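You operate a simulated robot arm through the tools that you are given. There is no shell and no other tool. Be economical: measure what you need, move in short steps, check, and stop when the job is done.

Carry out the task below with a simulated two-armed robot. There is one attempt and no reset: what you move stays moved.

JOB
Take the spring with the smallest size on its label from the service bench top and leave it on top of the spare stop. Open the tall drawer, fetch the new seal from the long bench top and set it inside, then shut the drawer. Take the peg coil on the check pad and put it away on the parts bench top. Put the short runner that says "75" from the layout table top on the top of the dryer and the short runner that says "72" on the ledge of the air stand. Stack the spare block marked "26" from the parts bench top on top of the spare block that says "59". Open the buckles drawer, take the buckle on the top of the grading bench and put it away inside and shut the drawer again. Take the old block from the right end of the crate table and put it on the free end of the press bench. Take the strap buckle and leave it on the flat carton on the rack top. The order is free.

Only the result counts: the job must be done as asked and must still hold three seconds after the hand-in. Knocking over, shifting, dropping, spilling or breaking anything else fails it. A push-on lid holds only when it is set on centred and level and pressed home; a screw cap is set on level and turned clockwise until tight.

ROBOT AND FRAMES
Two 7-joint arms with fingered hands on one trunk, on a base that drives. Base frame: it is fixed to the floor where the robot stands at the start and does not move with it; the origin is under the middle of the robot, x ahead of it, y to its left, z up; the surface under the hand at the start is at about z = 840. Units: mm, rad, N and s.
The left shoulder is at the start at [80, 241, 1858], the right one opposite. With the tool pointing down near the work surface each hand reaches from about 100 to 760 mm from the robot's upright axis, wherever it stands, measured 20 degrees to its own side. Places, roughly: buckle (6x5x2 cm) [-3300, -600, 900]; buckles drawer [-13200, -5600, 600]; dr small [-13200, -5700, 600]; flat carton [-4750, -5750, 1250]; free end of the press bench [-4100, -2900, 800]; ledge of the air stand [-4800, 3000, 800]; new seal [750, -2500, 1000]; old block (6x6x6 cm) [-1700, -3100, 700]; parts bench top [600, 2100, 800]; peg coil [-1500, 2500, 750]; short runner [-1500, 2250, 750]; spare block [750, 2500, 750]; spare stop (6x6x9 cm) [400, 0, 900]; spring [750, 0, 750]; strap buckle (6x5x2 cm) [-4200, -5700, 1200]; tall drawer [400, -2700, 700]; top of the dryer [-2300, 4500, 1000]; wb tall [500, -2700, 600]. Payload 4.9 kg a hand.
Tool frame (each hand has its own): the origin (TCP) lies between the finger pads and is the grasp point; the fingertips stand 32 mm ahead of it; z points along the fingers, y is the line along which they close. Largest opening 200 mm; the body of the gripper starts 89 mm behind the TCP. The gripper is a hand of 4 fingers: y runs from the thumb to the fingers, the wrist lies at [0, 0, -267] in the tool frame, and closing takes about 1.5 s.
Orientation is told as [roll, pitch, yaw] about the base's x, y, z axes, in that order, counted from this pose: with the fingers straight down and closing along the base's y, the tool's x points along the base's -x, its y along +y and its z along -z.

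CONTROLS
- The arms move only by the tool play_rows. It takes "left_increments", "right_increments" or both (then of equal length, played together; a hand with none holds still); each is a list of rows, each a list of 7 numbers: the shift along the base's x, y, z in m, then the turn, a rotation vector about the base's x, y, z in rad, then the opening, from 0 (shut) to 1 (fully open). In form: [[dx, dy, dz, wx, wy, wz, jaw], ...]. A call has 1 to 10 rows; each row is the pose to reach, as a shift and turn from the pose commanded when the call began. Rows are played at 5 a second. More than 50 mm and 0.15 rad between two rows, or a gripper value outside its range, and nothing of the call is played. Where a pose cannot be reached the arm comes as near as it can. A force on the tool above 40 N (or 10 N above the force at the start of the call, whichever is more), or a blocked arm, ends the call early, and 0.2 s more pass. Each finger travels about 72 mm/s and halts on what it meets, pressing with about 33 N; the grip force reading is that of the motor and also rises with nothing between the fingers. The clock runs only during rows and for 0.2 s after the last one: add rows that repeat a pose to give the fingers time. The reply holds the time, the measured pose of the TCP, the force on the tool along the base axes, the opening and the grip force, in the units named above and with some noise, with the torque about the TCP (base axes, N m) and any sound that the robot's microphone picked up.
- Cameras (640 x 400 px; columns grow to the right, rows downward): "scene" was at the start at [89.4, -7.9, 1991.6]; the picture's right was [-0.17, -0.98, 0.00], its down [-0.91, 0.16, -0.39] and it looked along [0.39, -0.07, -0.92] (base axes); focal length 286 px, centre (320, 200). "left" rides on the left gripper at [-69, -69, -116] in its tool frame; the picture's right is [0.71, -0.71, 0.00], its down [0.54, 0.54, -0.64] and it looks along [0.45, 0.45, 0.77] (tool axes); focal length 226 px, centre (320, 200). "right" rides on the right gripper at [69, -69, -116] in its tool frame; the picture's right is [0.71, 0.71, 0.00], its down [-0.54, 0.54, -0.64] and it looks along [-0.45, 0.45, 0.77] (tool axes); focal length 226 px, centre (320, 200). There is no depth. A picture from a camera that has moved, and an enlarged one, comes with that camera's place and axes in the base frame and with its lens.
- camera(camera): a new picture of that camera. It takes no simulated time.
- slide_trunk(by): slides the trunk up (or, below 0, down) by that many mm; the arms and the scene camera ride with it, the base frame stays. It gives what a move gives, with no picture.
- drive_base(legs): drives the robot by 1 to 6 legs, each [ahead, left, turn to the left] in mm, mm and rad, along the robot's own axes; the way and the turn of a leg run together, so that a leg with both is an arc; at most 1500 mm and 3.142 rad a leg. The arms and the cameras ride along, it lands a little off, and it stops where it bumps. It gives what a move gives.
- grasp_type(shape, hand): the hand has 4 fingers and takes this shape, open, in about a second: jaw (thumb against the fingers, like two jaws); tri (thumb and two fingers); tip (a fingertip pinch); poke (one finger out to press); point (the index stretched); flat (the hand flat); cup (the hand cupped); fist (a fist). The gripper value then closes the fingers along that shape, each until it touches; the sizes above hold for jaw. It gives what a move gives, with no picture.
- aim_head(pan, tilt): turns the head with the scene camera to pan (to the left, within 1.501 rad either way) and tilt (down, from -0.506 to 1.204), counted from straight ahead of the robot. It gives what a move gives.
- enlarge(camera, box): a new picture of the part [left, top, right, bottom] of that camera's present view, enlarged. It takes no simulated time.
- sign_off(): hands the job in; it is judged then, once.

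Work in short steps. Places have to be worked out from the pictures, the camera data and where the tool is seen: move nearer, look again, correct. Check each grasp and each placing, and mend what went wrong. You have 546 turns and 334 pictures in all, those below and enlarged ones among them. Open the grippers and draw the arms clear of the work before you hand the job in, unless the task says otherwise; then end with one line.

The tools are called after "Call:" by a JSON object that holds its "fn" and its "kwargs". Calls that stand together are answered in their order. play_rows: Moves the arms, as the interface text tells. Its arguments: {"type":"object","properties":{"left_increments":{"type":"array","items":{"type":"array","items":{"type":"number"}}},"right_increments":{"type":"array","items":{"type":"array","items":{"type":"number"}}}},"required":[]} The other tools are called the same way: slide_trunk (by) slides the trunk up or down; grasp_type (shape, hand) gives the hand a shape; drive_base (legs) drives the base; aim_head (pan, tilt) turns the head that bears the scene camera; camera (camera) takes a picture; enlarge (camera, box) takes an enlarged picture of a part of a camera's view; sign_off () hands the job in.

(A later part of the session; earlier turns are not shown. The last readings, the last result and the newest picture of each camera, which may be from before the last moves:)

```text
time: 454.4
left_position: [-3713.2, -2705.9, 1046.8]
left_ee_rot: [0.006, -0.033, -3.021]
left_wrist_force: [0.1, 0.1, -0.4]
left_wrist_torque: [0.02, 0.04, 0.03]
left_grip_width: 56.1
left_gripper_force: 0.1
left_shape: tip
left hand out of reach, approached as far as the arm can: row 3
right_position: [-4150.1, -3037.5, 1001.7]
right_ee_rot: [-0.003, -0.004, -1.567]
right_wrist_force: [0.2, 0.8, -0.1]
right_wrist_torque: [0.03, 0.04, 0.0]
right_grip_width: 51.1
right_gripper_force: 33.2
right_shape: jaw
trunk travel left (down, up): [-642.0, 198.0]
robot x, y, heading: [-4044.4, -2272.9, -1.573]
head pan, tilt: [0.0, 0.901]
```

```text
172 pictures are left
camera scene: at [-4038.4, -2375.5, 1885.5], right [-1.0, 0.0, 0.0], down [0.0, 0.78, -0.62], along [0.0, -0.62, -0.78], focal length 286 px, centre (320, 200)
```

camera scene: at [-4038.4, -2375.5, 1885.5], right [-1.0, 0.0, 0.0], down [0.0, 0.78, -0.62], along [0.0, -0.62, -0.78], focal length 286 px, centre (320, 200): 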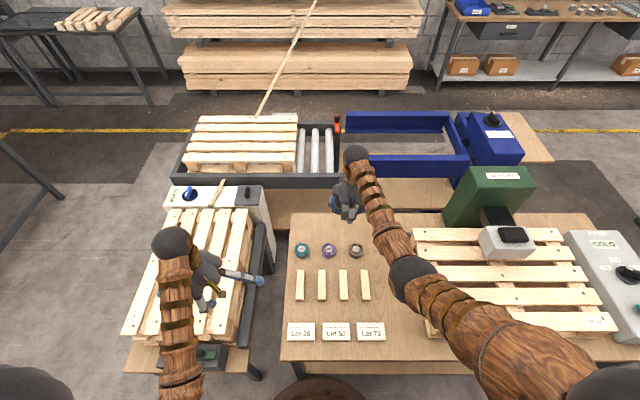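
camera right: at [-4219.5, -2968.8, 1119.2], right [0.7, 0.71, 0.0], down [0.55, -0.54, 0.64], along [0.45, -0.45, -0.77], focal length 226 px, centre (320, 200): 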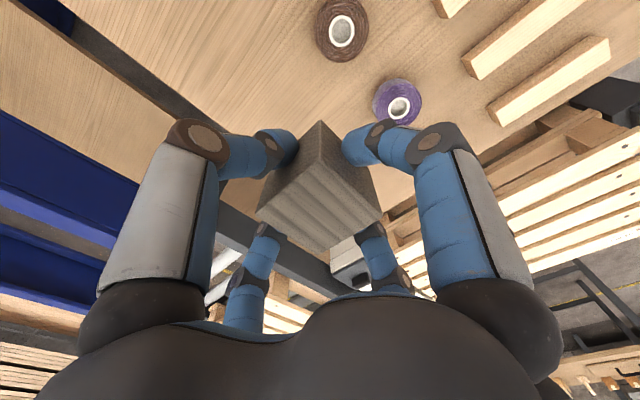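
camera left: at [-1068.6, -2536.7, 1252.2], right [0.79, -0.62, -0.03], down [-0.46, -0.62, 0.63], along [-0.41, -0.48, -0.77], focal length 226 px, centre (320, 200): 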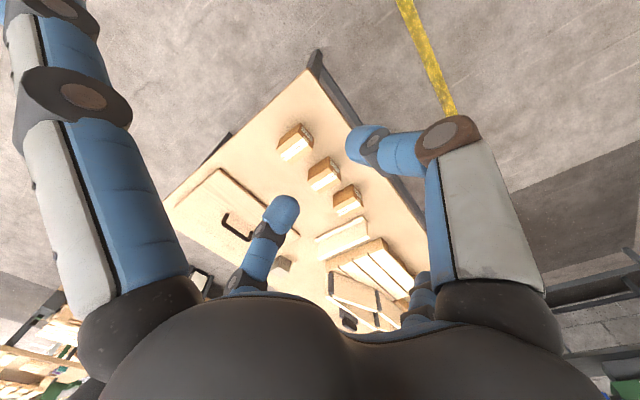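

Strip spans y -2990…-3148 here. I move 35 mm further to y≈-3072, then descend with the trunk.

Call:
{"fn": "play_rows", "kwargs": {"right_increments": [[0, -0.018, 0, 0, 0, 0, 0.1], [0, -0.035, 0, 0, 0, 0, 0.1], [0, -0.035, 0, 0, 0, 0, 0.1]]}}

Call:
{"fn": "slide_trunk", "kwargs": {"by": -120}}

Call:
{"fn": "camera", "kwargs": {"camera": "right"}}

Call:
{"fn": "enlarge", "kwargs": {"camera": "scene", "box": [150, 120, 470, 350]}}

```text
time: 455.2
left_position: [-3712.9, -2706.4, 1045.3]
left_ee_rot: [0.008, -0.034, -3.021]
left_wrist_force: [0.0, -0.1, 0.1]
left_wrist_torque: [-0.04, -0.02, 0.03]
left_grip_width: 56.0
left_gripper_force: 0.0
left_shape: tip
right_position: [-4151.0, -3071.6, 1001.7]
right_ee_rot: [-0.003, -0.004, -1.565]
right_wrist_force: [0.2, 0.4, -0.4]
right_wrist_torque: [0.0, 0.01, 0.0]
right_grip_width: 50.9
right_gripper_force: 32.6
right_shape: jaw
trunk travel left (down, up): [-642.0, 198.0]
robot x, y, heading: [-4046.9, -2271.5, -1.571]
head pan, tilt: [0.0, 0.901]
```

```text
time: 456.7
left_position: [-3712.7, -2705.9, 925.6]
left_ee_rot: [0.007, -0.032, -3.022]
left_wrist_force: [0.0, 0.1, 0.0]
left_wrist_torque: [-0.03, 0.01, -0.01]
left_grip_width: 55.8
left_gripper_force: 0.0
left_shape: tip
right_position: [-4149.5, -3073.3, 882.1]
right_ee_rot: [-0.003, -0.003, -1.565]
right_wrist_force: [0.7, 0.4, -1.1]
right_wrist_torque: [0.02, -0.02, -0.01]
right_grip_width: 50.9
right_gripper_force: 32.9
right_shape: jaw
trunk travel left (down, up): [-522.0, 318.0]
robot x, y, heading: [-4040.1, -2270.3, -1.566]
head pan, tilt: [0.0, 0.901]
```

```text
171 pictures are left
camera right: at [-4219.0, -3004.0, 998.9], right [0.7, 0.71, 0.0], down [0.55, -0.54, 0.64], along [0.45, -0.45, -0.77], focal length 226 px, centre (320, 200)
```

right: 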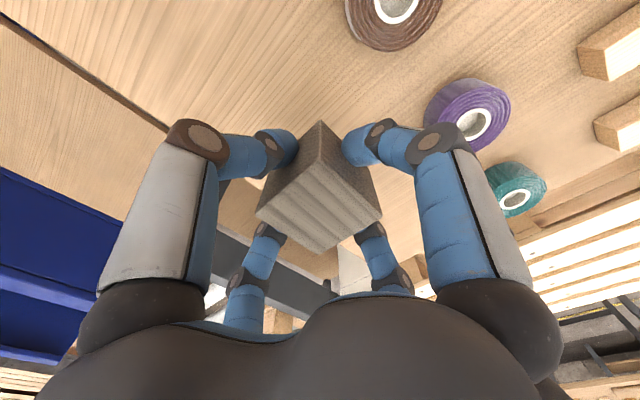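

```text
1.74 times, centred on (310, 235) of scene
camera zoom: at [-4038.4, -2376.2, 1765.5], right [-1.0, 0.0, 0.0], down [0.0, 0.78, -0.62], along [0.0, -0.62, -0.78], focal length 498 px, centre (337, 139)
```

zoom: 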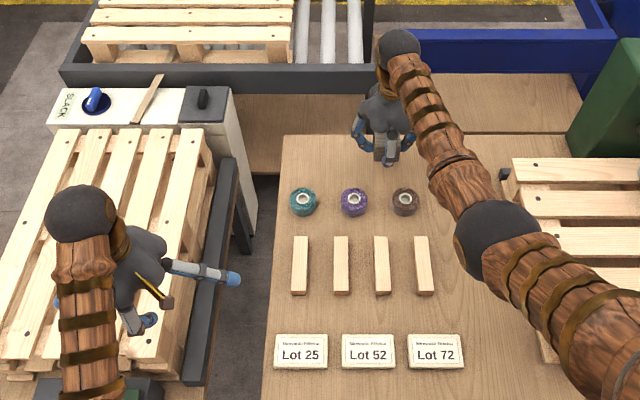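

Well placed. I lower another 25 by trunk, then small steps with the arm to contact.

Call:
{"fn": "slide_trunk", "kwargs": {"by": -22}}

Call:
{"fn": "play_rows", "kwargs": {"right_increments": [[0, 0, -0.004, 0, 0, 0, 0.1], [0, 0, -0.008, 0, 0, 0, 0.1], [0, 0, -0.012, 0, 0, 0, 0.1], [0, 0, -0.016, 0, 0, 0, 0.1], [0, 0, -0.02, 0, 0, 0, 0.1], [0, 0, -0.024, 0, 0, 0, 0.1], [0, 0, -0.028, 0, 0, 0, 0.1], [0, 0, -0.032, 0, 0, 0, 0.1]]}}

```text
time: 457.3
left_position: [-3714.0, -2705.8, 904.3]
left_ee_rot: [0.008, -0.033, -3.022]
left_wrist_force: [-0.4, -0.5, 1.1]
left_wrist_torque: [0.0, 0.03, -0.01]
left_grip_width: 56.0
left_gripper_force: 0.0
left_shape: tip
right_position: [-4150.4, -3073.4, 859.8]
right_ee_rot: [-0.005, -0.001, -1.566]
right_wrist_force: [-0.4, -0.5, 0.0]
right_wrist_torque: [0.01, 0.0, -0.02]
right_grip_width: 51.4
right_gripper_force: 32.9
right_shape: jaw
trunk travel left (down, up): [-500.0, 340.0]
robot x, y, heading: [-4039.2, -2273.8, -1.569]
head pan, tilt: [0.0, 0.901]
```

```text
time: 459.1
left_position: [-3713.0, -2706.8, 904.0]
left_ee_rot: [0.008, -0.033, -3.021]
left_wrist_force: [-0.1, 0.3, 0.0]
left_wrist_torque: [-0.01, 0.01, -0.03]
left_grip_width: 56.2
left_gripper_force: 0.1
left_shape: tip
right_position: [-4150.6, -3073.2, 828.3]
right_ee_rot: [-0.003, -0.002, -1.566]
right_wrist_force: [-1.0, -0.2, 0.0]
right_wrist_torque: [-0.03, -0.01, 0.01]
right_grip_width: 50.7
right_gripper_force: 33.0
right_shape: jaw
trunk travel left (down, up): [-500.0, 340.0]
robot x, y, heading: [-4038.0, -2272.4, -1.565]
head pan, tilt: [0.0, 0.901]
```

Call:
{"fn": "play_rows", "kwargs": {"right_increments": [[0, 0, -0.004, 0, 0, 0, 0.1], [0, 0, -0.008, 0, 0, 0, 0.1], [0, 0, -0.012, 0, 0, 0, 0.1], [0, 0, -0.016, 0, 0, 0, 0.1], [0, 0, -0.02, 0, 0, 0, 0.1], [0, 0, -0.024, 0, 0, 0, 0.1], [0, 0, -0.028, 0, 0, 0, 0.1], [0, 0, -0.032, 0, 0, 0, 0.1], [0, 0, -0.036, 0, 0, 0, 0.1], [0, 0, -0.04, 0, 0, 0, 0.1]]}}

Call:
{"fn": "camera", "kwargs": {"camera": "right"}}

```text
time: 460.2
left_position: [-3713.9, -2705.2, 904.0]
left_ee_rot: [0.01, -0.033, -3.023]
left_wrist_force: [0.6, 0.3, -0.1]
left_wrist_torque: [0.01, -0.01, -0.02]
left_grip_width: 56.0
left_gripper_force: 0.1
left_shape: tip
right_position: [-4149.9, -3075.7, 820.5]
right_ee_rot: [-0.002, -0.013, -1.566]
right_wrist_force: [-1.2, 10.0, 28.6]
right_wrist_torque: [0.47, 0.25, -0.08]
right_grip_width: 52.4
right_gripper_force: 32.8
right_shape: jaw
trunk travel left (down, up): [-500.0, 340.0]
robot x, y, heading: [-4043.5, -2275.4, -1.57]
head pan, tilt: [0.0, 0.901]
stopped in row 5 (right hand): the force on the tool passed its limit at 43 N (the readings are from after the stop); the commanded pose is now the measured one
```

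```text
169 pictures are left
camera right: at [-4219.2, -3005.7, 936.4], right [0.7, 0.71, -0.01], down [0.55, -0.53, 0.65], along [0.46, -0.46, -0.76], focal length 226 px, centre (320, 200)
```

right: 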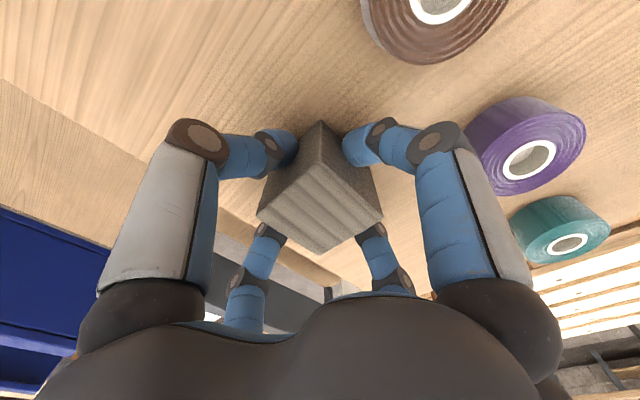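

Contact. I ease off and open the fingers modestly.

Call:
{"fn": "play_rows", "kwargs": {"right_increments": [[0, 0, 0.005, 0, 0.01, 0, 0.1], [0, 0, 0.005, 0, 0.01, 0, 0.28], [0, 0, 0.005, 0, 0.01, 0, 0.36], [0, 0, 0.005, 0, 0.01, 0, 0.42], [0, 0, 0.005, 0, 0.01, 0, 0.42]]}}

Call:
{"fn": "camera", "kwargs": {"camera": "right"}}

```text
time: 461.4
left_position: [-3714.0, -2706.9, 903.3]
left_ee_rot: [0.007, -0.032, -3.022]
left_wrist_force: [0.1, -0.9, 0.3]
left_wrist_torque: [0.02, -0.01, 0.0]
left_grip_width: 55.9
left_gripper_force: 0.1
left_shape: tip
right_position: [-4151.4, -3074.7, 820.6]
right_ee_rot: [-0.012, -0.008, -1.565]
right_wrist_force: [0.0, -0.1, 0.6]
right_wrist_torque: [0.0, -0.01, 0.0]
right_grip_width: 83.7
right_gripper_force: 0.1
right_shape: jaw
trunk travel left (down, up): [-500.0, 340.0]
robot x, y, heading: [-4038.9, -2271.4, -1.569]
head pan, tilt: [0.0, 0.901]
```

```text
168 pictures are left
camera right: at [-4218.2, -3006.0, 937.9], right [0.7, 0.71, -0.01], down [0.55, -0.53, 0.64], along [0.45, -0.46, -0.77], focal length 226 px, centre (320, 200)
```

right: 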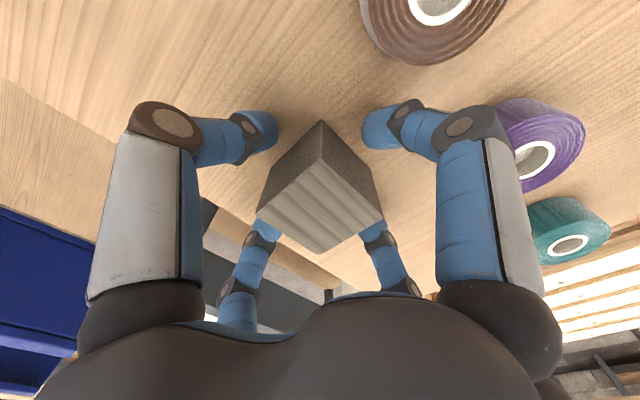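

The block rests on the bench, the rolls untouched. I lift straight up with the trunk.

Call:
{"fn": "slide_trunk", "kwargs": {"by": 180}}

Call:
{"fn": "camera", "kwargs": {"camera": "right"}}

```text
time: 463.4
left_position: [-3711.9, -2707.0, 1083.5]
left_ee_rot: [0.008, -0.034, -3.024]
left_wrist_force: [-0.9, -0.4, 0.0]
left_wrist_torque: [0.02, 0.01, -0.04]
left_grip_width: 55.9
left_gripper_force: 0.1
left_shape: tip
right_position: [-4151.7, -3075.6, 999.3]
right_ee_rot: [-0.011, -0.009, -1.565]
right_wrist_force: [0.4, 0.7, -0.3]
right_wrist_torque: [0.0, 0.02, -0.02]
right_grip_width: 83.9
right_gripper_force: 0.1
right_shape: jaw
trunk travel left (down, up): [-680.0, 160.0]
robot x, y, heading: [-4040.7, -2271.0, -1.567]
head pan, tilt: [0.0, 0.901]
```

```text
167 pictures are left
camera right: at [-4218.2, -3006.3, 1117.7], right [0.7, 0.71, -0.01], down [0.55, -0.53, 0.64], along [0.45, -0.46, -0.77], focal length 226 px, centre (320, 200)
```

right: 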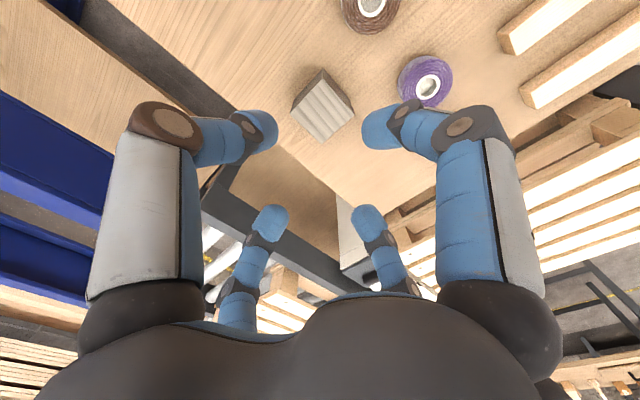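

Block placed. I retract the right hand, back off, turn to face +y, and look at the grading bench.

Call:
{"fn": "play_rows", "kwargs": {"right_increments": [[0, 0.04, 0.01, 0, 0, 0, 0.45], [0, 0.08, 0.02, 0, 0, 0, 0.5], [0, 0.12, 0.03, 0, 0, 0, 0.5], [0, 0.16, 0.04, 0, 0, 0, 0.5], [0, 0.2, 0.05, 0, 0, 0, 0.5], [0, 0.24, 0.06, 0, 0, 0, 0.5], [0, 0.28, 0.06, 0, 0, 0, 0.5], [-0.02, 0.31, 0.06, 0, 0, 0, 0.5]]}}

Call:
{"fn": "drive_base", "kwargs": {"legs": [[-250, 0, 0], [0, 0, 3.14]]}}

Call:
{"fn": "aim_head", "kwargs": {"pan": -0.4, "tilt": 0.6}}

Call:
{"fn": "camera", "kwargs": {"camera": "scene"}}

```text
time: 465.2
left_position: [-3713.9, -2704.3, 1083.7]
left_ee_rot: [0.008, -0.033, -3.023]
left_wrist_force: [-0.7, 0.1, -0.4]
left_wrist_torque: [-0.02, -0.03, 0.01]
left_grip_width: 56.0
left_gripper_force: 0.1
left_shape: tip
right_position: [-4171.2, -2765.6, 1061.5]
right_ee_rot: [-0.013, -0.012, -1.565]
right_wrist_force: [0.5, -0.1, -0.7]
right_wrist_torque: [-0.02, -0.01, 0.0]
right_grip_width: 100.0
right_gripper_force: 0.0
right_shape: jaw
trunk travel left (down, up): [-680.0, 160.0]
robot x, y, heading: [-4037.0, -2272.7, -1.568]
head pan, tilt: [0.0, 0.901]
```

```text
time: 474.3
left_position: [-4364.8, -1585.6, 1083.0]
left_ee_rot: [0.006, -0.034, 0.111]
left_wrist_force: [0.5, -0.4, -0.2]
left_wrist_torque: [0.0, 0.0, 0.04]
left_grip_width: 56.3
left_gripper_force: 0.1
left_shape: tip
right_position: [-3906.6, -1529.3, 1061.0]
right_ee_rot: [-0.014, -0.009, 1.568]
right_wrist_force: [-0.2, -0.3, 0.0]
right_wrist_torque: [0.01, 0.0, 0.02]
right_grip_width: 99.6
right_gripper_force: 0.0
right_shape: jaw
trunk travel left (down, up): [-680.0, 160.0]
robot x, y, heading: [-4040.2, -2022.0, 1.56]
head pan, tilt: [0.0, 0.901]
```

```text
time: 475.2
left_position: [-4365.2, -1585.9, 1084.3]
left_ee_rot: [0.007, -0.033, 0.112]
left_wrist_force: [-0.1, -0.4, 0.3]
left_wrist_torque: [0.01, 0.0, 0.0]
left_grip_width: 55.8
left_gripper_force: 0.1
left_shape: tip
right_position: [-3906.8, -1530.3, 1061.0]
right_ee_rot: [-0.011, -0.01, 1.57]
right_wrist_force: [-0.3, 0.9, -0.5]
right_wrist_torque: [-0.02, -0.01, -0.01]
right_grip_width: 99.5
right_gripper_force: 0.1
right_shape: jaw
trunk travel left (down, up): [-680.0, 160.0]
robot x, y, heading: [-4040.4, -2020.8, 1.564]
head pan, tilt: [-0.4, 0.6]
```

```text
166 pictures are left
camera scene: at [-4004.2, -1908.2, 1948.1], right [0.92, -0.39, 0.0], down [-0.22, -0.52, -0.82], along [0.32, 0.76, -0.57], focal length 286 px, centre (320, 200)
```

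scene: 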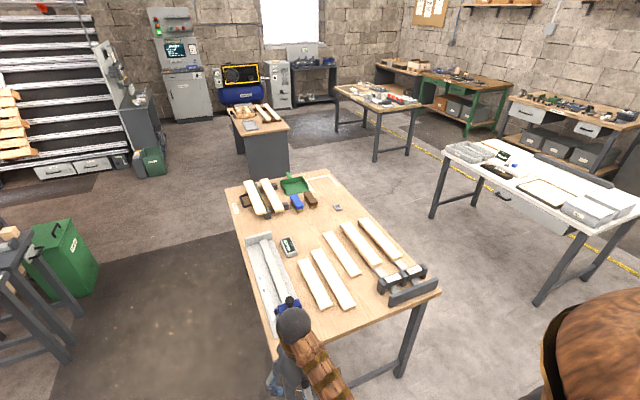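

Call:
{"fn": "enlarge", "kwargs": {"camera": "scene", "box": [230, 165, 430, 315]}}

```text
2.67 times, centred on (330, 240) of scene
camera zoom: at [-4004.2, -1908.2, 1948.1], right [0.92, -0.39, 0.0], down [-0.22, -0.52, -0.82], along [0.32, 0.76, -0.57], focal length 763 px, centre (293, 93)
```

zoom: 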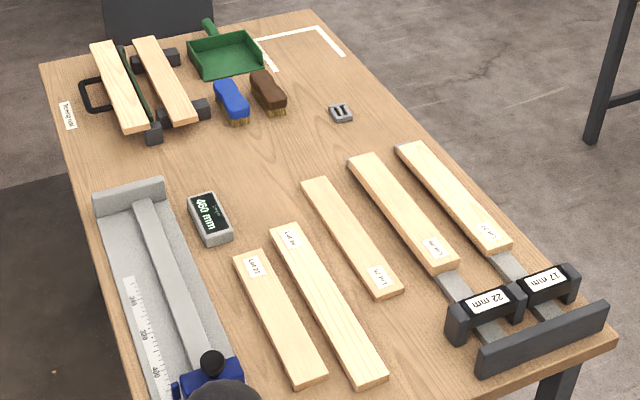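

The buckle is at about (-3335, -612), 160 mm from the bench's +x edge (x≈-3173). I drive round to that side and face -x.

Call:
{"fn": "drive_base", "kwargs": {"legs": [[0, -1440, 0.007], [1160, 0, 0], [0, 0, 1.571], [220, 0, 0]]}}

Call:
{"fn": "aim_head", "kwargs": {"pan": -0.2, "tilt": 0.9}}

Call:
{"fn": "camera", "kwargs": {"camera": "scene"}}

```text
time: 493.0
left_position: [-3259.1, -1179.5, 1085.4]
left_ee_rot: [0.009, -0.033, 1.701]
left_wrist_force: [0.8, -0.2, 0.5]
left_wrist_torque: [0.01, 0.05, -0.01]
left_grip_width: 55.9
left_gripper_force: 0.0
left_shape: tip
right_position: [-3323.0, -722.9, 1061.9]
right_ee_rot: [-0.013, -0.01, -3.127]
right_wrist_force: [0.3, -0.2, 0.1]
right_wrist_torque: [-0.02, 0.05, -0.01]
right_grip_width: 99.6
right_gripper_force: 0.0
right_shape: jaw
trunk travel left (down, up): [-680.0, 160.0]
robot x, y, heading: [-2833.3, -844.3, -3.13]
head pan, tilt: [-0.4, 0.6]
```

```text
time: 493.8
left_position: [-3263.5, -1180.3, 1083.5]
left_ee_rot: [0.007, -0.032, 1.7]
left_wrist_force: [-0.4, -0.3, 0.1]
left_wrist_torque: [-0.02, 0.0, 0.02]
left_grip_width: 56.1
left_gripper_force: 0.1
left_shape: tip
right_position: [-3326.4, -722.4, 1058.9]
right_ee_rot: [-0.013, -0.006, -3.126]
right_wrist_force: [0.3, 0.1, -0.5]
right_wrist_torque: [0.01, -0.03, 0.01]
right_grip_width: 99.5
right_gripper_force: 0.0
right_shape: jaw
trunk travel left (down, up): [-680.0, 160.0]
robot x, y, heading: [-2831.8, -850.2, -3.129]
head pan, tilt: [-0.201, 0.901]
```

```text
164 pictures are left
camera scene: at [-2937.3, -832.1, 1923.4], right [0.19, 0.98, 0.0], down [0.77, -0.15, -0.62], along [-0.61, 0.12, -0.78], focal length 286 px, centre (320, 200)
```

scene: 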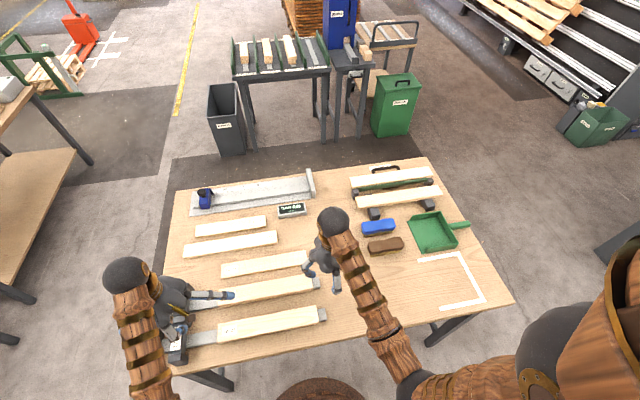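

Call:
{"fn": "camera", "kwargs": {"camera": "right"}}

```text
163 pictures are left
camera right: at [-3258.9, -655.2, 1177.1], right [0.72, -0.7, -0.01], down [-0.53, -0.56, 0.64], along [-0.45, -0.45, -0.77], focal length 226 px, centre (320, 200)
```

right: 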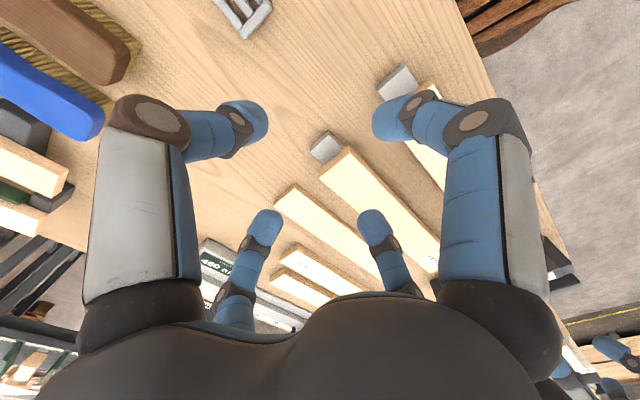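

The buckle is at about (-3320, -594). I move over it at z≈980 and look.

Call:
{"fn": "play_rows", "kwargs": {"right_increments": [[0, 0.04, -0.01, 0, 0, 0, 0.5], [0.003, 0.08, -0.03, 0, 0, 0, 0.5], [0.006, 0.12, -0.05, 0, 0, 0, 0.5], [0.006, 0.126, -0.08, 0.012, 0.008, 0, 0.5], [0.006, 0.126, -0.08, 0.012, 0.008, 0, 0.5]]}}

Call:
{"fn": "enlarge", "kwargs": {"camera": "right", "box": [200, 60, 440, 240]}}

```text
time: 495.0
left_position: [-3263.7, -1179.2, 1083.7]
left_ee_rot: [0.008, -0.033, 1.701]
left_wrist_force: [-0.1, -0.2, 0.7]
left_wrist_torque: [0.01, 0.01, -0.01]
left_grip_width: 55.7
left_gripper_force: 0.0
left_shape: tip
right_position: [-3322.1, -598.2, 980.6]
right_ee_rot: [-0.024, -0.017, -3.126]
right_wrist_force: [0.3, -0.2, -0.4]
right_wrist_torque: [0.03, -0.03, 0.04]
right_grip_width: 99.7
right_gripper_force: 0.1
right_shape: jaw
trunk travel left (down, up): [-680.0, 160.0]
robot x, y, heading: [-2832.4, -844.8, -3.128]
head pan, tilt: [-0.201, 0.901]
```

```text
2.22 times, centred on (320, 150) of right
camera zoom: at [-3251.8, -531.6, 1097.5], right [0.72, -0.7, -0.03], down [-0.52, -0.57, 0.64], along [-0.46, -0.44, -0.77], focal length 502 px, centre (320, 311)
```

zoom: 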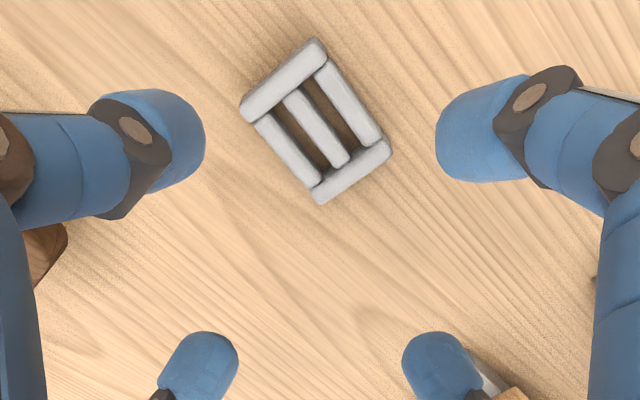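

Buckle centre ≈(-3321, -589), top ≈840. I level the hand, descend around it and check.

Call:
{"fn": "play_rows", "kwargs": {"right_increments": [[0.001, 0.005, -0.03, -0.024, -0.017, 0, 0.47], [0.001, 0.009, -0.06, -0.024, -0.017, 0, 0.46], [0.001, 0.009, -0.09, -0.024, -0.017, 0, 0.46], [0.001, 0.009, -0.105, -0.024, -0.017, 0, 0.46], [0.001, 0.009, -0.112, -0.024, -0.017, 0, 0.46]]}}

Call:
{"fn": "enlarge", "kwargs": {"camera": "right", "box": [200, 60, 440, 240]}}

```text
time: 495.9
left_position: [-3262.2, -1180.0, 1084.5]
left_ee_rot: [0.008, -0.032, 1.701]
left_wrist_force: [0.2, 0.6, 0.2]
left_wrist_torque: [-0.02, 0.0, -0.01]
left_grip_width: 55.8
left_gripper_force: 0.1
left_shape: tip
right_position: [-3323.4, -589.1, 892.5]
right_ee_rot: [-0.002, -0.005, -3.127]
right_wrist_force: [3.2, 0.7, 9.9]
right_wrist_torque: [0.07, -0.11, -0.05]
right_grip_width: 60.7
right_gripper_force: 25.9
right_shape: jaw
trunk travel left (down, up): [-680.0, 160.0]
robot x, y, heading: [-2837.3, -848.5, -3.128]
head pan, tilt: [-0.201, 0.901]
stopped in row 4 (right hand): the force on the tool passed its limit at 54 N (the readings are from after the stop); the commanded pose is now the measured one
```

```text
2.22 times, centred on (320, 150) of right
camera zoom: at [-3253.8, -518.9, 1008.8], right [0.72, -0.7, -0.01], down [-0.53, -0.55, 0.65], along [-0.45, -0.46, -0.76], focal length 502 px, centre (320, 311)
```

zoom: 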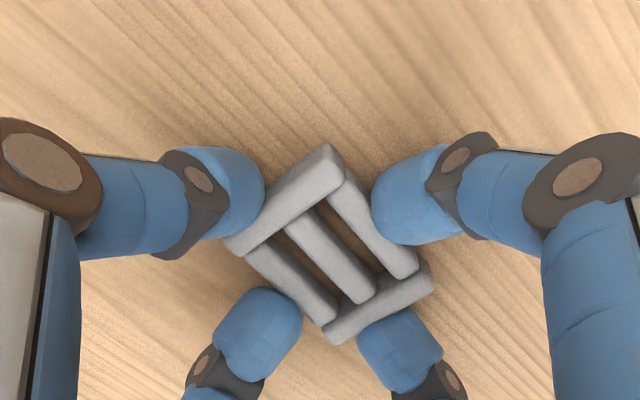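

The bench is at ≈860; fingers surround the buckle. I lift 3 mm and close, then raise.

Call:
{"fn": "play_rows", "kwargs": {"right_increments": [[0, 0, 0.003, 0, 0, 0, 0.3], [0, 0, 0.003, 0, 0, 0, 0.2], [0, 0, 0.003, 0, 0, 0, 0.1], [0, 0, 0.003, 0, 0, 0, 0.0], [0, 0, 0.003, 0, 0, 0, 0.0], [0, 0, 0.03, 0, 0, 0, 0.0], [0, 0, 0.07, 0, 0, 0, 0.0], [0, 0, 0.11, 0, 0, 0, 0.0]]}}

Call:
{"fn": "enlarge", "kwargs": {"camera": "right", "box": [200, 60, 440, 240]}}

```text
time: 497.7
left_position: [-3263.8, -1179.9, 1083.7]
left_ee_rot: [0.009, -0.033, 1.698]
left_wrist_force: [0.4, 0.7, 0.1]
left_wrist_torque: [-0.03, 0.01, -0.04]
left_grip_width: 56.1
left_gripper_force: 0.0
left_shape: tip
right_position: [-3323.7, -588.9, 1001.5]
right_ee_rot: [-0.001, -0.002, -3.127]
right_wrist_force: [0.0, -0.3, -0.3]
right_wrist_torque: [0.02, 0.02, 0.0]
right_grip_width: 54.8
right_gripper_force: 32.9
right_shape: jaw
trunk travel left (down, up): [-680.0, 160.0]
robot x, y, heading: [-2829.7, -848.4, -3.127]
head pan, tilt: [-0.201, 0.901]
```

```text
2.22 times, centred on (320, 150) of right
camera zoom: at [-3254.4, -519.4, 1118.0], right [0.72, -0.7, 0.0], down [-0.53, -0.55, 0.65], along [-0.45, -0.46, -0.76], focal length 502 px, centre (320, 311)
```

zoom: 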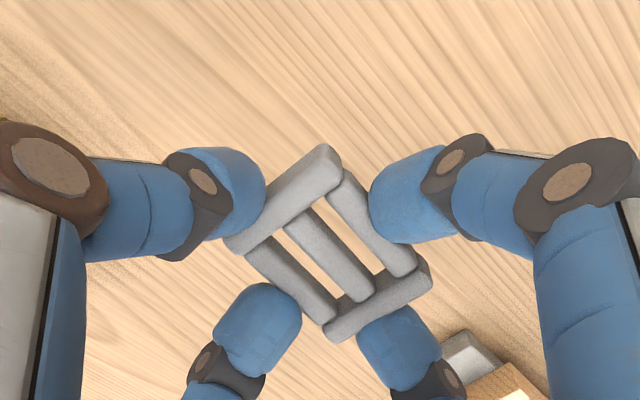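

The buckle is held in the right hand. Next the strap buckle at the rack (y≈-5700). I retract the right hand a bit and drive south along x≈-2550.

Call:
{"fn": "play_rows", "kwargs": {"right_increments": [[0.03, -0.01, 0.01, 0, 0, 0, 0], [0.07, -0.02, 0.02, 0, 0, 0, 0], [0.11, -0.03, 0.03, 0, 0, 0, 0], [0.12, -0.03, 0.04, 0, 0, 0, 0]]}}

Call:
{"fn": "drive_base", "kwargs": {"legs": [[-300, 0, 0], [0, 1450, -0.014], [0, 1450, 0], [0, 800, 0]]}}

Call:
{"fn": "aim_head", "kwargs": {"pan": 1.0, "tilt": 0.4}}

Call:
{"fn": "camera", "kwargs": {"camera": "scene"}}

```text
time: 498.7
left_position: [-3263.0, -1179.5, 1082.8]
left_ee_rot: [0.007, -0.033, 1.7]
left_wrist_force: [-0.5, 0.0, 0.0]
left_wrist_torque: [-0.01, 0.02, 0.01]
left_grip_width: 56.2
left_gripper_force: 0.0
left_shape: tip
right_position: [-3203.5, -617.5, 1041.5]
right_ee_rot: [-0.001, -0.002, -3.127]
right_wrist_force: [-1.0, 0.0, -0.7]
right_wrist_torque: [0.0, -0.03, 0.01]
right_grip_width: 54.9
right_gripper_force: 33.1
right_shape: jaw
trunk travel left (down, up): [-680.0, 160.0]
robot x, y, heading: [-2829.9, -848.7, -3.132]
head pan, tilt: [-0.201, 0.901]
```

```text
time: 518.3
left_position: [-3016.1, -4859.3, 1084.3]
left_ee_rot: [0.007, -0.031, 1.659]
left_wrist_force: [-0.2, -0.5, -0.8]
left_wrist_torque: [-0.03, 0.03, 0.0]
left_grip_width: 56.1
left_gripper_force: 0.1
left_shape: tip
right_position: [-2932.7, -4300.2, 1039.6]
right_ee_rot: [0.0, -0.007, 3.113]
right_wrist_force: [-0.9, -0.3, -0.8]
right_wrist_torque: [0.0, -0.01, 0.0]
right_grip_width: 55.0
right_gripper_force: 33.3
right_shape: jaw
trunk travel left (down, up): [-680.0, 160.0]
robot x, y, heading: [-2570.6, -4544.8, 3.109]
head pan, tilt: [-0.201, 0.901]
```

```text
time: 519.7
left_position: [-3016.5, -4859.6, 1083.4]
left_ee_rot: [0.008, -0.032, 1.658]
left_wrist_force: [0.5, -0.6, 0.2]
left_wrist_torque: [0.04, -0.01, -0.01]
left_grip_width: 56.0
left_gripper_force: 0.1
left_shape: tip
right_position: [-2932.8, -4302.7, 1040.9]
right_ee_rot: [0.0, -0.005, 3.114]
right_wrist_force: [0.7, 0.5, -0.5]
right_wrist_torque: [-0.02, 0.01, -0.01]
right_grip_width: 55.0
right_gripper_force: 33.3
right_shape: jaw
trunk travel left (down, up): [-680.0, 160.0]
robot x, y, heading: [-2569.0, -4544.7, 3.11]
head pan, tilt: [1.0, 0.4]
```

```text
159 pictures are left
camera scene: at [-2652.9, -4620.4, 1966.4], right [-0.82, 0.57, 0.0], down [0.22, 0.32, -0.92], along [-0.52, -0.76, -0.39], focal length 286 px, centre (320, 200)
```

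scene: 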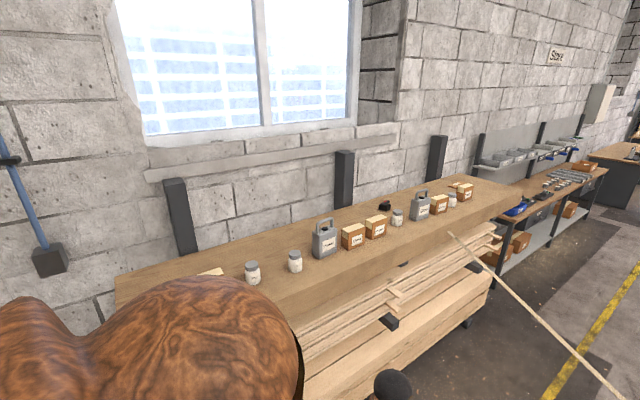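

A long thin board leans across the aisle from the conveyor (≈(-3610,-4050,714)) up to the rack (≈(-4085,-5385,1150)), so I must reach the rack from the west. I go back north, then west along y≈-2000, beyond the press bench.

Call:
{"fn": "drive_base", "kwargs": {"legs": [[0, -1450, 0.03], [0, -1060, 0], [1450, 0, 0], [1450, 0, 0]]}}

Call:
{"fn": "aim_head", "kwargs": {"pan": 0.5, "tilt": 0.4}}

Call:
{"fn": "camera", "kwargs": {"camera": "scene"}}

```text
time: 545.7
left_position: [-5876.8, -2265.3, 1083.7]
left_ee_rot: [0.008, -0.034, 1.655]
left_wrist_force: [0.2, -0.7, -0.1]
left_wrist_torque: [0.0, 0.03, 0.0]
left_grip_width: 56.3
left_gripper_force: 0.1
left_shape: tip
right_position: [-5791.3, -1708.9, 1041.3]
right_ee_rot: [0.001, -0.005, 3.115]
right_wrist_force: [0.2, -0.7, -0.5]
right_wrist_torque: [0.0, 0.03, 0.0]
right_grip_width: 54.7
right_gripper_force: 33.2
right_shape: jaw
trunk travel left (down, up): [-680.0, 160.0]
robot x, y, heading: [-5430.7, -1951.6, 3.11]
head pan, tilt: [1.0, 0.4]
```

```text
time: 546.6
left_position: [-5876.9, -2267.1, 1083.6]
left_ee_rot: [0.008, -0.032, 1.656]
left_wrist_force: [-0.4, -0.2, 1.2]
left_wrist_torque: [-0.01, 0.01, -0.01]
left_grip_width: 55.9
left_gripper_force: 0.1
left_shape: tip
right_position: [-5793.4, -1709.1, 1040.3]
right_ee_rot: [0.001, -0.005, 3.114]
right_wrist_force: [-0.6, -0.1, -1.5]
right_wrist_torque: [0.02, -0.03, 0.01]
right_grip_width: 54.8
right_gripper_force: 33.1
right_shape: jaw
trunk travel left (down, up): [-680.0, 160.0]
robot x, y, heading: [-5429.8, -1956.7, 3.106]
head pan, tilt: [0.499, 0.4]
```

```text
158 pictures are left
camera scene: at [-5543.7, -1993.1, 1966.4], right [-0.45, 0.89, 0.0], down [0.35, 0.18, -0.92], along [-0.82, -0.42, -0.39], focal length 286 px, centre (320, 200)
```

scene: 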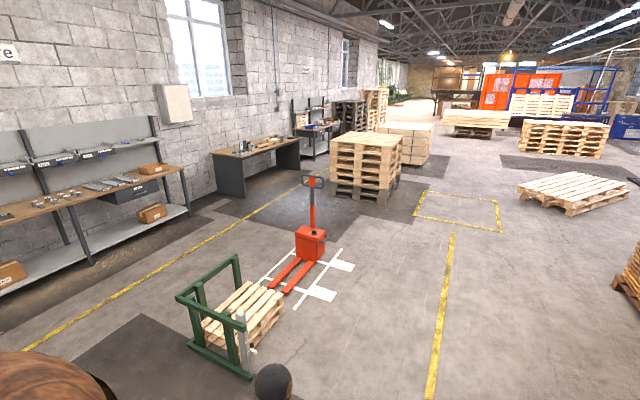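

The way south at x≈-5930 is free (bench end -5280, green frame from -6530). I turn to face -y and go down that gap.

Call:
{"fn": "drive_base", "kwargs": {"legs": [[480, 0, 0], [0, 0, 1.606], [1450, 0, 0], [1150, 0, 0]]}}

Call:
{"fn": "aim_head", "kwargs": {"pan": 0.9, "tilt": 0.4}}

Call:
{"fn": "camera", "kwargs": {"camera": "scene"}}

```text
time: 565.6
left_position: [-5568.7, -4966.6, 1083.4]
left_ee_rot: [0.007, -0.034, -3.013]
left_wrist_force: [0.0, -0.7, -0.8]
left_wrist_torque: [-0.02, 0.04, 0.0]
left_grip_width: 56.1
left_gripper_force: 0.0
left_shape: tip
right_position: [-6131.9, -4905.6, 1040.4]
right_ee_rot: [0.001, -0.005, -1.557]
right_wrist_force: [-0.6, 0.8, -0.5]
right_wrist_torque: [-0.03, 0.02, -0.02]
right_grip_width: 54.9
right_gripper_force: 33.1
right_shape: jaw
trunk travel left (down, up): [-680.0, 160.0]
robot x, y, heading: [-5899.7, -4536.1, -1.558]
head pan, tilt: [0.499, 0.4]
```

```text
time: 566.5
left_position: [-5569.2, -4967.0, 1084.3]
left_ee_rot: [0.005, -0.032, -3.013]
left_wrist_force: [-0.2, 0.2, -0.2]
left_wrist_torque: [0.05, -0.04, 0.0]
left_grip_width: 56.0
left_gripper_force: 0.0
left_shape: tip
right_position: [-6130.8, -4906.9, 1039.0]
right_ee_rot: [0.0, -0.004, -1.557]
right_wrist_force: [0.1, 0.4, -1.4]
right_wrist_torque: [0.01, -0.03, -0.01]
right_grip_width: 54.7
right_gripper_force: 33.2
right_shape: jaw
trunk travel left (down, up): [-680.0, 160.0]
robot x, y, heading: [-5899.2, -4537.0, -1.56]
head pan, tilt: [0.901, 0.4]
```

```text
157 pictures are left
camera scene: at [-5824.8, -4622.0, 1966.4], right [-0.61, -0.79, 0.0], down [-0.31, 0.24, -0.92], along [0.73, -0.56, -0.39], focal length 286 px, centre (320, 200)
```

scene: 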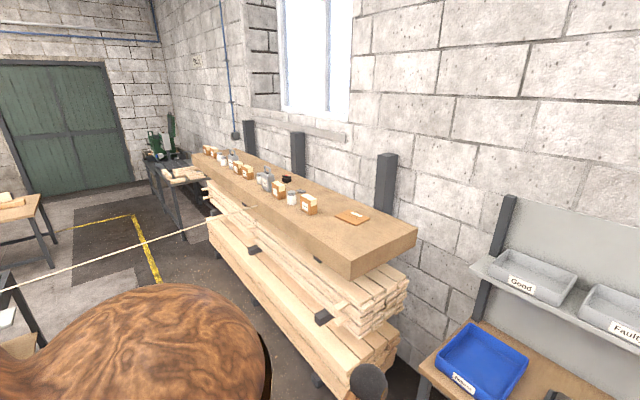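

The flat carton is near (-4738, -5692) on the rack top (z≈1200), and the strap buckle near (-4200, -5700). I raise the trunk to its top, move to x≈-4550, and test how high the left hand can go.

Call:
{"fn": "slide_trunk", "kwargs": {"by": 155}}

Call:
{"fn": "drive_base", "kwargs": {"legs": [[0, 1320, -0.011]]}}

Call:
{"fn": "aim_head", "kwargs": {"pan": 0.2, "tilt": 0.5}}

Call:
{"fn": "camera", "kwargs": {"camera": "scene"}}

```text
time: 568.3
left_position: [-5568.6, -4967.2, 1238.2]
left_ee_rot: [0.007, -0.033, -3.012]
left_wrist_force: [-0.1, 0.6, -0.6]
left_wrist_torque: [0.02, -0.01, 0.0]
left_grip_width: 56.0
left_gripper_force: 0.0
left_shape: tip
right_position: [-6130.6, -4906.3, 1196.2]
right_ee_rot: [0.0, -0.004, -1.558]
right_wrist_force: [0.2, -0.7, -1.3]
right_wrist_torque: [-0.02, -0.01, 0.0]
right_grip_width: 54.7
right_gripper_force: 33.1
right_shape: jaw
trunk travel left (down, up): [-835.0, 5.0]
robot x, y, heading: [-5899.4, -4535.7, -1.561]
head pan, tilt: [0.901, 0.4]
```

```text
time: 574.9
left_position: [-4251.5, -4957.8, 1240.4]
left_ee_rot: [0.008, -0.032, -3.018]
left_wrist_force: [-0.7, 1.0, 0.1]
left_wrist_torque: [-0.04, -0.05, -0.02]
left_grip_width: 56.1
left_gripper_force: 0.0
left_shape: tip
right_position: [-4811.6, -4895.2, 1195.4]
right_ee_rot: [0.002, -0.004, -1.561]
right_wrist_force: [-0.1, -0.1, -1.4]
right_wrist_torque: [0.0, -0.01, 0.0]
right_grip_width: 54.7
right_gripper_force: 33.4
right_shape: jaw
trunk travel left (down, up): [-835.0, 5.0]
robot x, y, heading: [-4579.8, -4524.5, -1.563]
head pan, tilt: [0.901, 0.4]
```

```text
time: 576.0
left_position: [-4248.8, -4957.7, 1238.4]
left_ee_rot: [0.006, -0.033, -3.02]
left_wrist_force: [-0.9, -0.1, 0.5]
left_wrist_torque: [0.01, 0.04, 0.01]
left_grip_width: 55.7
left_gripper_force: 0.1
left_shape: tip
right_position: [-4809.7, -4893.8, 1194.7]
right_ee_rot: [0.0, -0.005, -1.562]
right_wrist_force: [-0.2, -0.4, -1.0]
right_wrist_torque: [0.04, -0.01, 0.03]
right_grip_width: 54.9
right_gripper_force: 33.0
right_shape: jaw
trunk travel left (down, up): [-835.0, 5.0]
robot x, y, heading: [-4582.0, -4527.5, -1.565]
head pan, tilt: [0.201, 0.499]
```

```text
156 pictures are left
camera scene: at [-4557.3, -4642.6, 2112.3], right [-0.98, -0.21, 0.0], down [-0.1, 0.47, -0.88], along [0.18, -0.86, -0.48], focal length 286 px, centre (320, 200)
```

scene: 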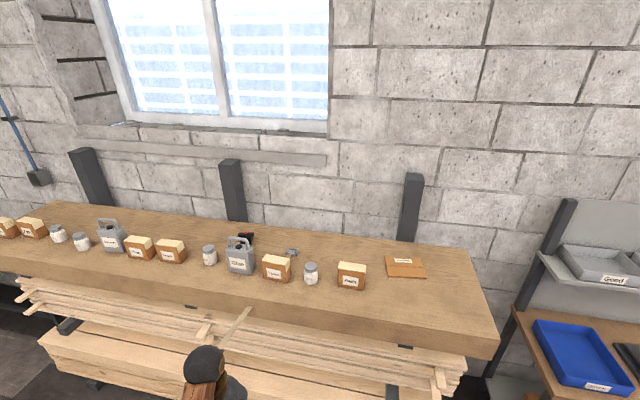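

Call:
{"fn": "enlarge", "kwargs": {"camera": "scene", "box": [200, 215, 440, 315]}}

Call:
{"fn": "camera", "kwargs": {"camera": "left"}}

```text
2.67 times, centred on (320, 265) of scene
camera zoom: at [-4557.3, -4642.6, 2112.3], right [-0.98, -0.21, 0.0], down [-0.1, 0.47, -0.88], along [0.18, -0.86, -0.48], focal length 763 px, centre (320, 27)
```

zoom: 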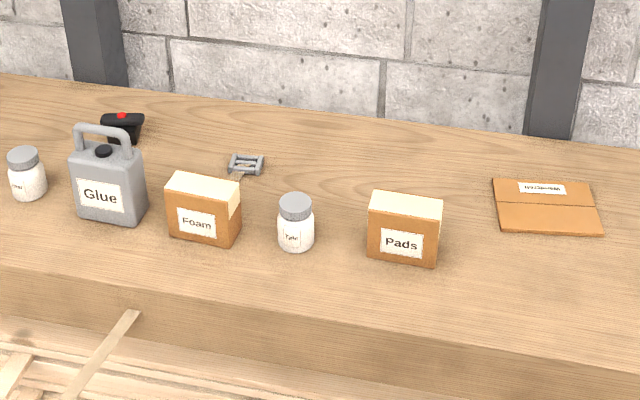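

```text
154 pictures are left
camera left: at [-4321.4, -4895.3, 1356.1], right [0.61, 0.79, -0.03], down [0.62, -0.46, 0.63], along [0.48, -0.4, -0.78], focal length 226 px, centre (320, 200)
```

left: 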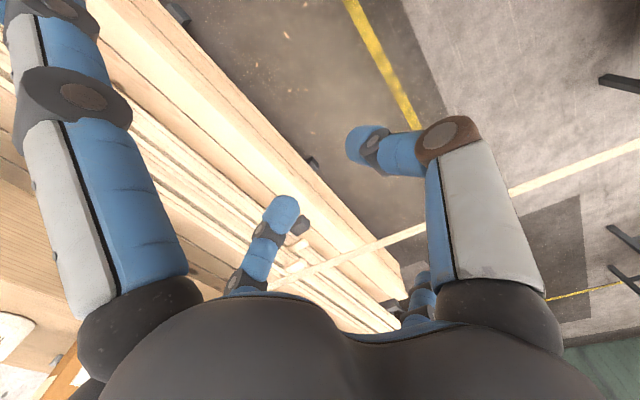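

The strap buckle lies at about (-4196, -5709), behind the "Foam" box; rack top ≈1197. I set the left hand to jaw and test extending it forward and up in free space.

Call:
{"fn": "grasp_type", "kwargs": {"shape": "jaw", "hand": "left"}}

Call:
{"fn": "play_rows", "kwargs": {"left_increments": [[0, -0.035, 0.005, 0, 0, -0.04, 0.8], [0, -0.07, 0.015, 0, 0, -0.08, 0.6], [0, -0.105, 0.03, 0, 0, -0.118, 0.5], [0, -0.14, 0.05, 0, 0, -0.118, 0.5], [0, -0.175, 0.07, 0, 0, -0.118, 0.5], [0, -0.21, 0.09, 0, 0, -0.118, 0.5], [0, -0.24, 0.11, 0, 0, -0.118, 0.5], [0, -0.27, 0.11, 0, 0, -0.118, 0.5], [0, -0.27, 0.11, 0, 0, -0.118, 0.5]]}}

```text
time: 576.9
left_position: [-4250.1, -4958.4, 1240.1]
left_ee_rot: [0.007, -0.032, -3.017]
left_wrist_force: [-0.3, 0.3, -0.2]
left_wrist_torque: [-0.01, -0.02, 0.0]
left_grip_width: 200.1
left_gripper_force: 0.2
left_shape: jaw
right_position: [-4809.9, -4894.6, 1196.0]
right_ee_rot: [-0.002, -0.004, -1.563]
right_wrist_force: [-0.4, -0.6, -0.8]
right_wrist_torque: [-0.02, 0.0, 0.01]
right_grip_width: 54.8
right_gripper_force: 32.9
right_shape: jaw
trunk travel left (down, up): [-835.0, 5.0]
robot x, y, heading: [-4580.5, -4526.0, -1.568]
head pan, tilt: [0.201, 0.499]
```

```text
time: 578.9
left_position: [-4213.1, -5108.5, 1331.7]
left_ee_rot: [0.003, -0.03, -3.138]
left_wrist_force: [-0.1, 0.5, 0.2]
left_wrist_torque: [0.01, -0.08, 0.02]
left_grip_width: 100.2
left_gripper_force: 0.1
left_shape: jaw
left hand out of reach, approached as far as the arm can: row 1, 5, 6, 7, 8, 9
right_position: [-4813.2, -4899.0, 1193.1]
right_ee_rot: [0.002, -0.001, -1.559]
right_wrist_force: [-0.6, -1.0, -0.7]
right_wrist_torque: [0.05, -0.06, -0.02]
right_grip_width: 54.8
right_gripper_force: 32.4
right_shape: jaw
trunk travel left (down, up): [-835.0, 5.0]
robot x, y, heading: [-4574.6, -4525.0, -1.559]
head pan, tilt: [0.201, 0.499]
```

It reached z≈1332 at 583 mm ahead. I try going further forward at this height.

Call:
{"fn": "play_rows", "kwargs": {"left_increments": [[0, -0.03, 0.0, 0, 0, 0, 0.5], [0, -0.06, 0, 0, 0, 0, 0.5], [0, -0.09, 0.0, 0, 0, 0, 0.5], [0, -0.12, 0.0, 0, 0, 0, 0.5]]}}

```text
time: 579.9
left_position: [-4171.8, -5125.1, 1337.1]
left_ee_rot: [0.007, -0.033, -3.136]
left_wrist_force: [-0.3, -0.5, 0.5]
left_wrist_torque: [0.0, 0.01, 0.0]
left_grip_width: 99.9
left_gripper_force: 0.0
left_shape: jaw
left hand out of reach, approached as far as the arm can: row 1, 2, 3, 4
right_position: [-4809.7, -4894.2, 1196.3]
right_ee_rot: [-0.001, -0.004, -1.561]
right_wrist_force: [0.5, -1.1, -2.2]
right_wrist_torque: [-0.01, 0.02, 0.01]
right_grip_width: 54.9
right_gripper_force: 33.2
right_shape: jaw
trunk travel left (down, up): [-835.0, 5.0]
robot x, y, heading: [-4580.0, -4529.7, -1.564]
head pan, tilt: [0.201, 0.499]
```

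Height is limited there, but z≈1270 suffices if I enter over the clear right part of the rack and slide sideways behind the boxes. I raise the right hand (with the buckle) forward-up too, and set the left to about z 1275.

Call:
{"fn": "play_rows", "kwargs": {"left_increments": [[-0.03, 0, -0.01, 0, 0, 0, 0.5], [-0.06, -0.005, -0.025, 0, 0, 0, 0.5], [-0.09, -0.01, -0.04, 0, 0, 0, 0.5], [-0.12, -0.02, -0.05, 0, 0, 0, 0.5], [-0.15, -0.03, -0.055, 0, 0, 0, 0.5], [-0.165, -0.04, -0.06, 0, 0, 0, 0.5], [-0.165, -0.05, -0.06, 0, 0, 0, 0.5]], "right_increments": [[0, -0.03, 0.01, 0, 0, 0, 0], [0, -0.06, 0.03, 0, 0, 0, 0], [0, -0.09, 0.05, 0, 0, 0, 0], [0, -0.12, 0.07, 0, 0, 0, 0], [0, -0.15, 0.09, 0, 0, 0, 0], [0, -0.18, 0.11, 0, 0, 0, 0], [0, -0.2, 0.12, 0, 0, 0, 0]]}}

```text
time: 581.5
left_position: [-4255.7, -5093.2, 1296.4]
left_ee_rot: [0.003, -0.032, -3.137]
left_wrist_force: [-0.1, 0.3, 0.1]
left_wrist_torque: [0.01, 0.01, 0.0]
left_grip_width: 100.1
left_gripper_force: 0.1
left_shape: jaw
left hand out of reach, approached as far as the arm can: row 1, 2, 3, 4, 5, 6, 7
right_position: [-4839.2, -5056.9, 1286.7]
right_ee_rot: [-0.066, -0.114, -1.563]
right_wrist_force: [-0.1, 0.0, -1.0]
right_wrist_torque: [0.07, 0.0, 0.0]
right_grip_width: 54.3
right_gripper_force: 33.1
right_shape: jaw
right hand out of reach, approached as far as the arm can: row 3, 4, 5, 6, 7
trunk travel left (down, up): [-835.0, 5.0]
robot x, y, heading: [-4583.5, -4525.2, -1.566]
head pan, tilt: [0.201, 0.499]
```

Call:
{"fn": "aim_head", "kwargs": {"pan": 0.3, "tilt": 0.9}}

Call:
{"fn": "camera", "kwargs": {"camera": "scene"}}

```text
time: 582.4
left_position: [-4257.7, -5090.2, 1298.4]
left_ee_rot: [0.007, -0.032, -3.138]
left_wrist_force: [0.6, 0.2, -0.1]
left_wrist_torque: [-0.04, -0.01, 0.0]
left_grip_width: 99.8
left_gripper_force: 0.0
left_shape: jaw
right_position: [-4838.3, -5053.4, 1287.3]
right_ee_rot: [-0.066, -0.118, -1.563]
right_wrist_force: [-0.8, -0.3, -0.6]
right_wrist_torque: [0.01, 0.02, 0.04]
right_grip_width: 54.4
right_gripper_force: 32.8
right_shape: jaw
trunk travel left (down, up): [-835.0, 5.0]
robot x, y, heading: [-4576.9, -4527.1, -1.562]
head pan, tilt: [0.3, 0.901]
```

```text
153 pictures are left
camera scene: at [-4553.4, -4625.5, 2078.5], right [-0.95, -0.3, 0.0], down [-0.24, 0.75, -0.62], along [0.19, -0.59, -0.78], focal length 286 px, centre (320, 200)
```

scene: 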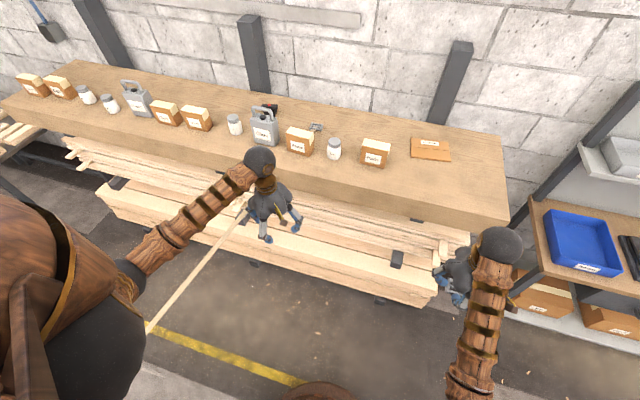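

I try a modest forward tilt (0.4 rad) of the left hand, which should free the wrist for more height and reach.

Call:
{"fn": "play_rows", "kwargs": {"left_increments": [[0, -0.01, 0, -0.1, 0, 0, 0.5], [0, -0.02, 0, -0.2, 0, 0, 0.5], [0, -0.04, 0, -0.3, 0, 0, 0.5], [0, -0.06, 0, -0.4, 0, 0, 0.5], [-0.02, -0.09, 0, -0.4, 0, 0, 0.5], [-0.04, -0.12, 0.01, -0.4, 0, 0, 0.5], [-0.05, -0.15, 0.02, -0.4, 0, 0, 0.5]]}}

```text
time: 584.0
left_position: [-4281.8, -5185.7, 1301.9]
left_ee_rot: [0.408, -0.032, 3.133]
left_wrist_force: [0.0, -0.9, -0.4]
left_wrist_torque: [-0.01, 0.02, 0.03]
left_grip_width: 99.9
left_gripper_force: 0.2
left_shape: jaw
left hand out of reach, approached as far as the arm can: row 6, 7
right_position: [-4837.2, -5052.6, 1289.1]
right_ee_rot: [-0.066, -0.117, -1.563]
right_wrist_force: [0.1, -0.3, -1.2]
right_wrist_torque: [-0.03, -0.02, -0.01]
right_grip_width: 54.4
right_gripper_force: 32.5
right_shape: jaw
trunk travel left (down, up): [-835.0, 5.0]
robot x, y, heading: [-4576.9, -4524.0, -1.566]
head pan, tilt: [0.3, 0.901]
```

The lumber below limits the base to y≥-4995, so the hand must reach ~724 mm ahead. I try extending further forward from here.

Call:
{"fn": "play_rows", "kwargs": {"left_increments": [[0, -0.02, 0, 0, 0, 0, 0.5], [0, -0.04, 0, 0, 0, 0, 0.5], [0, -0.06, 0, 0, 0, 0, 0.5], [0, -0.07, 0, 0, 0, 0, 0.5]]}}

```text
time: 585.0
left_position: [-4282.2, -5186.7, 1301.1]
left_ee_rot: [0.407, -0.032, 3.135]
left_wrist_force: [-0.1, 0.8, 0.8]
left_wrist_torque: [0.01, -0.01, -0.02]
left_grip_width: 100.0
left_gripper_force: 0.0
left_shape: jaw
left hand out of reach, approached as far as the arm can: row 1, 2, 3, 4
right_position: [-4838.6, -5054.6, 1287.1]
right_ee_rot: [-0.067, -0.115, -1.563]
right_wrist_force: [0.9, -0.4, -1.7]
right_wrist_torque: [-0.02, -0.02, -0.05]
right_grip_width: 54.3
right_gripper_force: 33.0
right_shape: jaw
trunk travel left (down, up): [-835.0, 5.0]
robot x, y, heading: [-4580.7, -4527.7, -1.568]
head pan, tilt: [0.3, 0.901]
```

That pose seems locally stuck. I retreat to a lower, comfortable pose, then extend forward first, and only then raise.

Call:
{"fn": "play_rows", "kwargs": {"left_increments": [[0, 0.01, -0.04, 0.06, 0, 0, 0.5], [0, 0.01, -0.08, 0.14, 0, 0, 0.5], [0, 0.01, -0.12, 0.24, 0, 0, 0.5], [0, 0.01, -0.16, 0.34, 0, 0, 0.5], [0, -0.02, -0.18, 0.4, 0, 0, 0.5], [0, -0.05, -0.19, 0.4, 0, 0, 0.5], [0, -0.08, -0.19, 0.4, 0, 0, 0.5], [0, -0.11, -0.19, 0.4, 0, 0, 0.5]]}}

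Call:
{"fn": "play_rows", "kwargs": {"left_increments": [[0, 0, 0.03, 0, 0, 0, 0.5], [0, 0, 0.06, 0, 0, 0, 0.5], [0, 0, 0.09, 0, 0, 0, 0.5], [0, 0, 0.12, 0, 0, 0, 0.5], [0, 0, 0.15, 0, 0, 0, 0.5], [0, 0, 0.18, 0, 0, 0, 0.5]]}}

```text
time: 586.8
left_position: [-4231.3, -5132.0, 1147.7]
left_ee_rot: [0.098, -0.033, -3.14]
left_wrist_force: [-0.1, -1.0, 0.1]
left_wrist_torque: [0.01, -0.03, -0.03]
left_grip_width: 99.9
left_gripper_force: 0.0
left_shape: jaw
left hand out of reach, approached as far as the arm can: row 2, 3, 4, 5, 6, 7, 8
right_position: [-4837.8, -5054.0, 1288.0]
right_ee_rot: [-0.066, -0.115, -1.562]
right_wrist_force: [-0.1, -0.1, -0.5]
right_wrist_torque: [-0.01, 0.01, 0.02]
right_grip_width: 54.5
right_gripper_force: 32.7
right_shape: jaw
trunk travel left (down, up): [-835.0, 5.0]
robot x, y, heading: [-4578.9, -4525.7, -1.562]
head pan, tilt: [0.3, 0.901]
```

```text
time: 588.2
left_position: [-4221.8, -5120.9, 1328.7]
left_ee_rot: [0.098, -0.033, -3.141]
left_wrist_force: [-0.6, 0.9, 0.1]
left_wrist_torque: [0.02, 0.0, -0.04]
left_grip_width: 99.9
left_gripper_force: 0.1
left_shape: jaw
left hand out of reach, approached as far as the arm can: row 5, 6
right_position: [-4838.9, -5051.7, 1287.9]
right_ee_rot: [-0.067, -0.117, -1.563]
right_wrist_force: [0.1, 1.2, -0.2]
right_wrist_torque: [0.0, -0.01, -0.01]
right_grip_width: 54.5
right_gripper_force: 33.5
right_shape: jaw
trunk travel left (down, up): [-835.0, 5.0]
robot x, y, heading: [-4581.3, -4527.1, -1.569]
head pan, tilt: [0.3, 0.901]
```

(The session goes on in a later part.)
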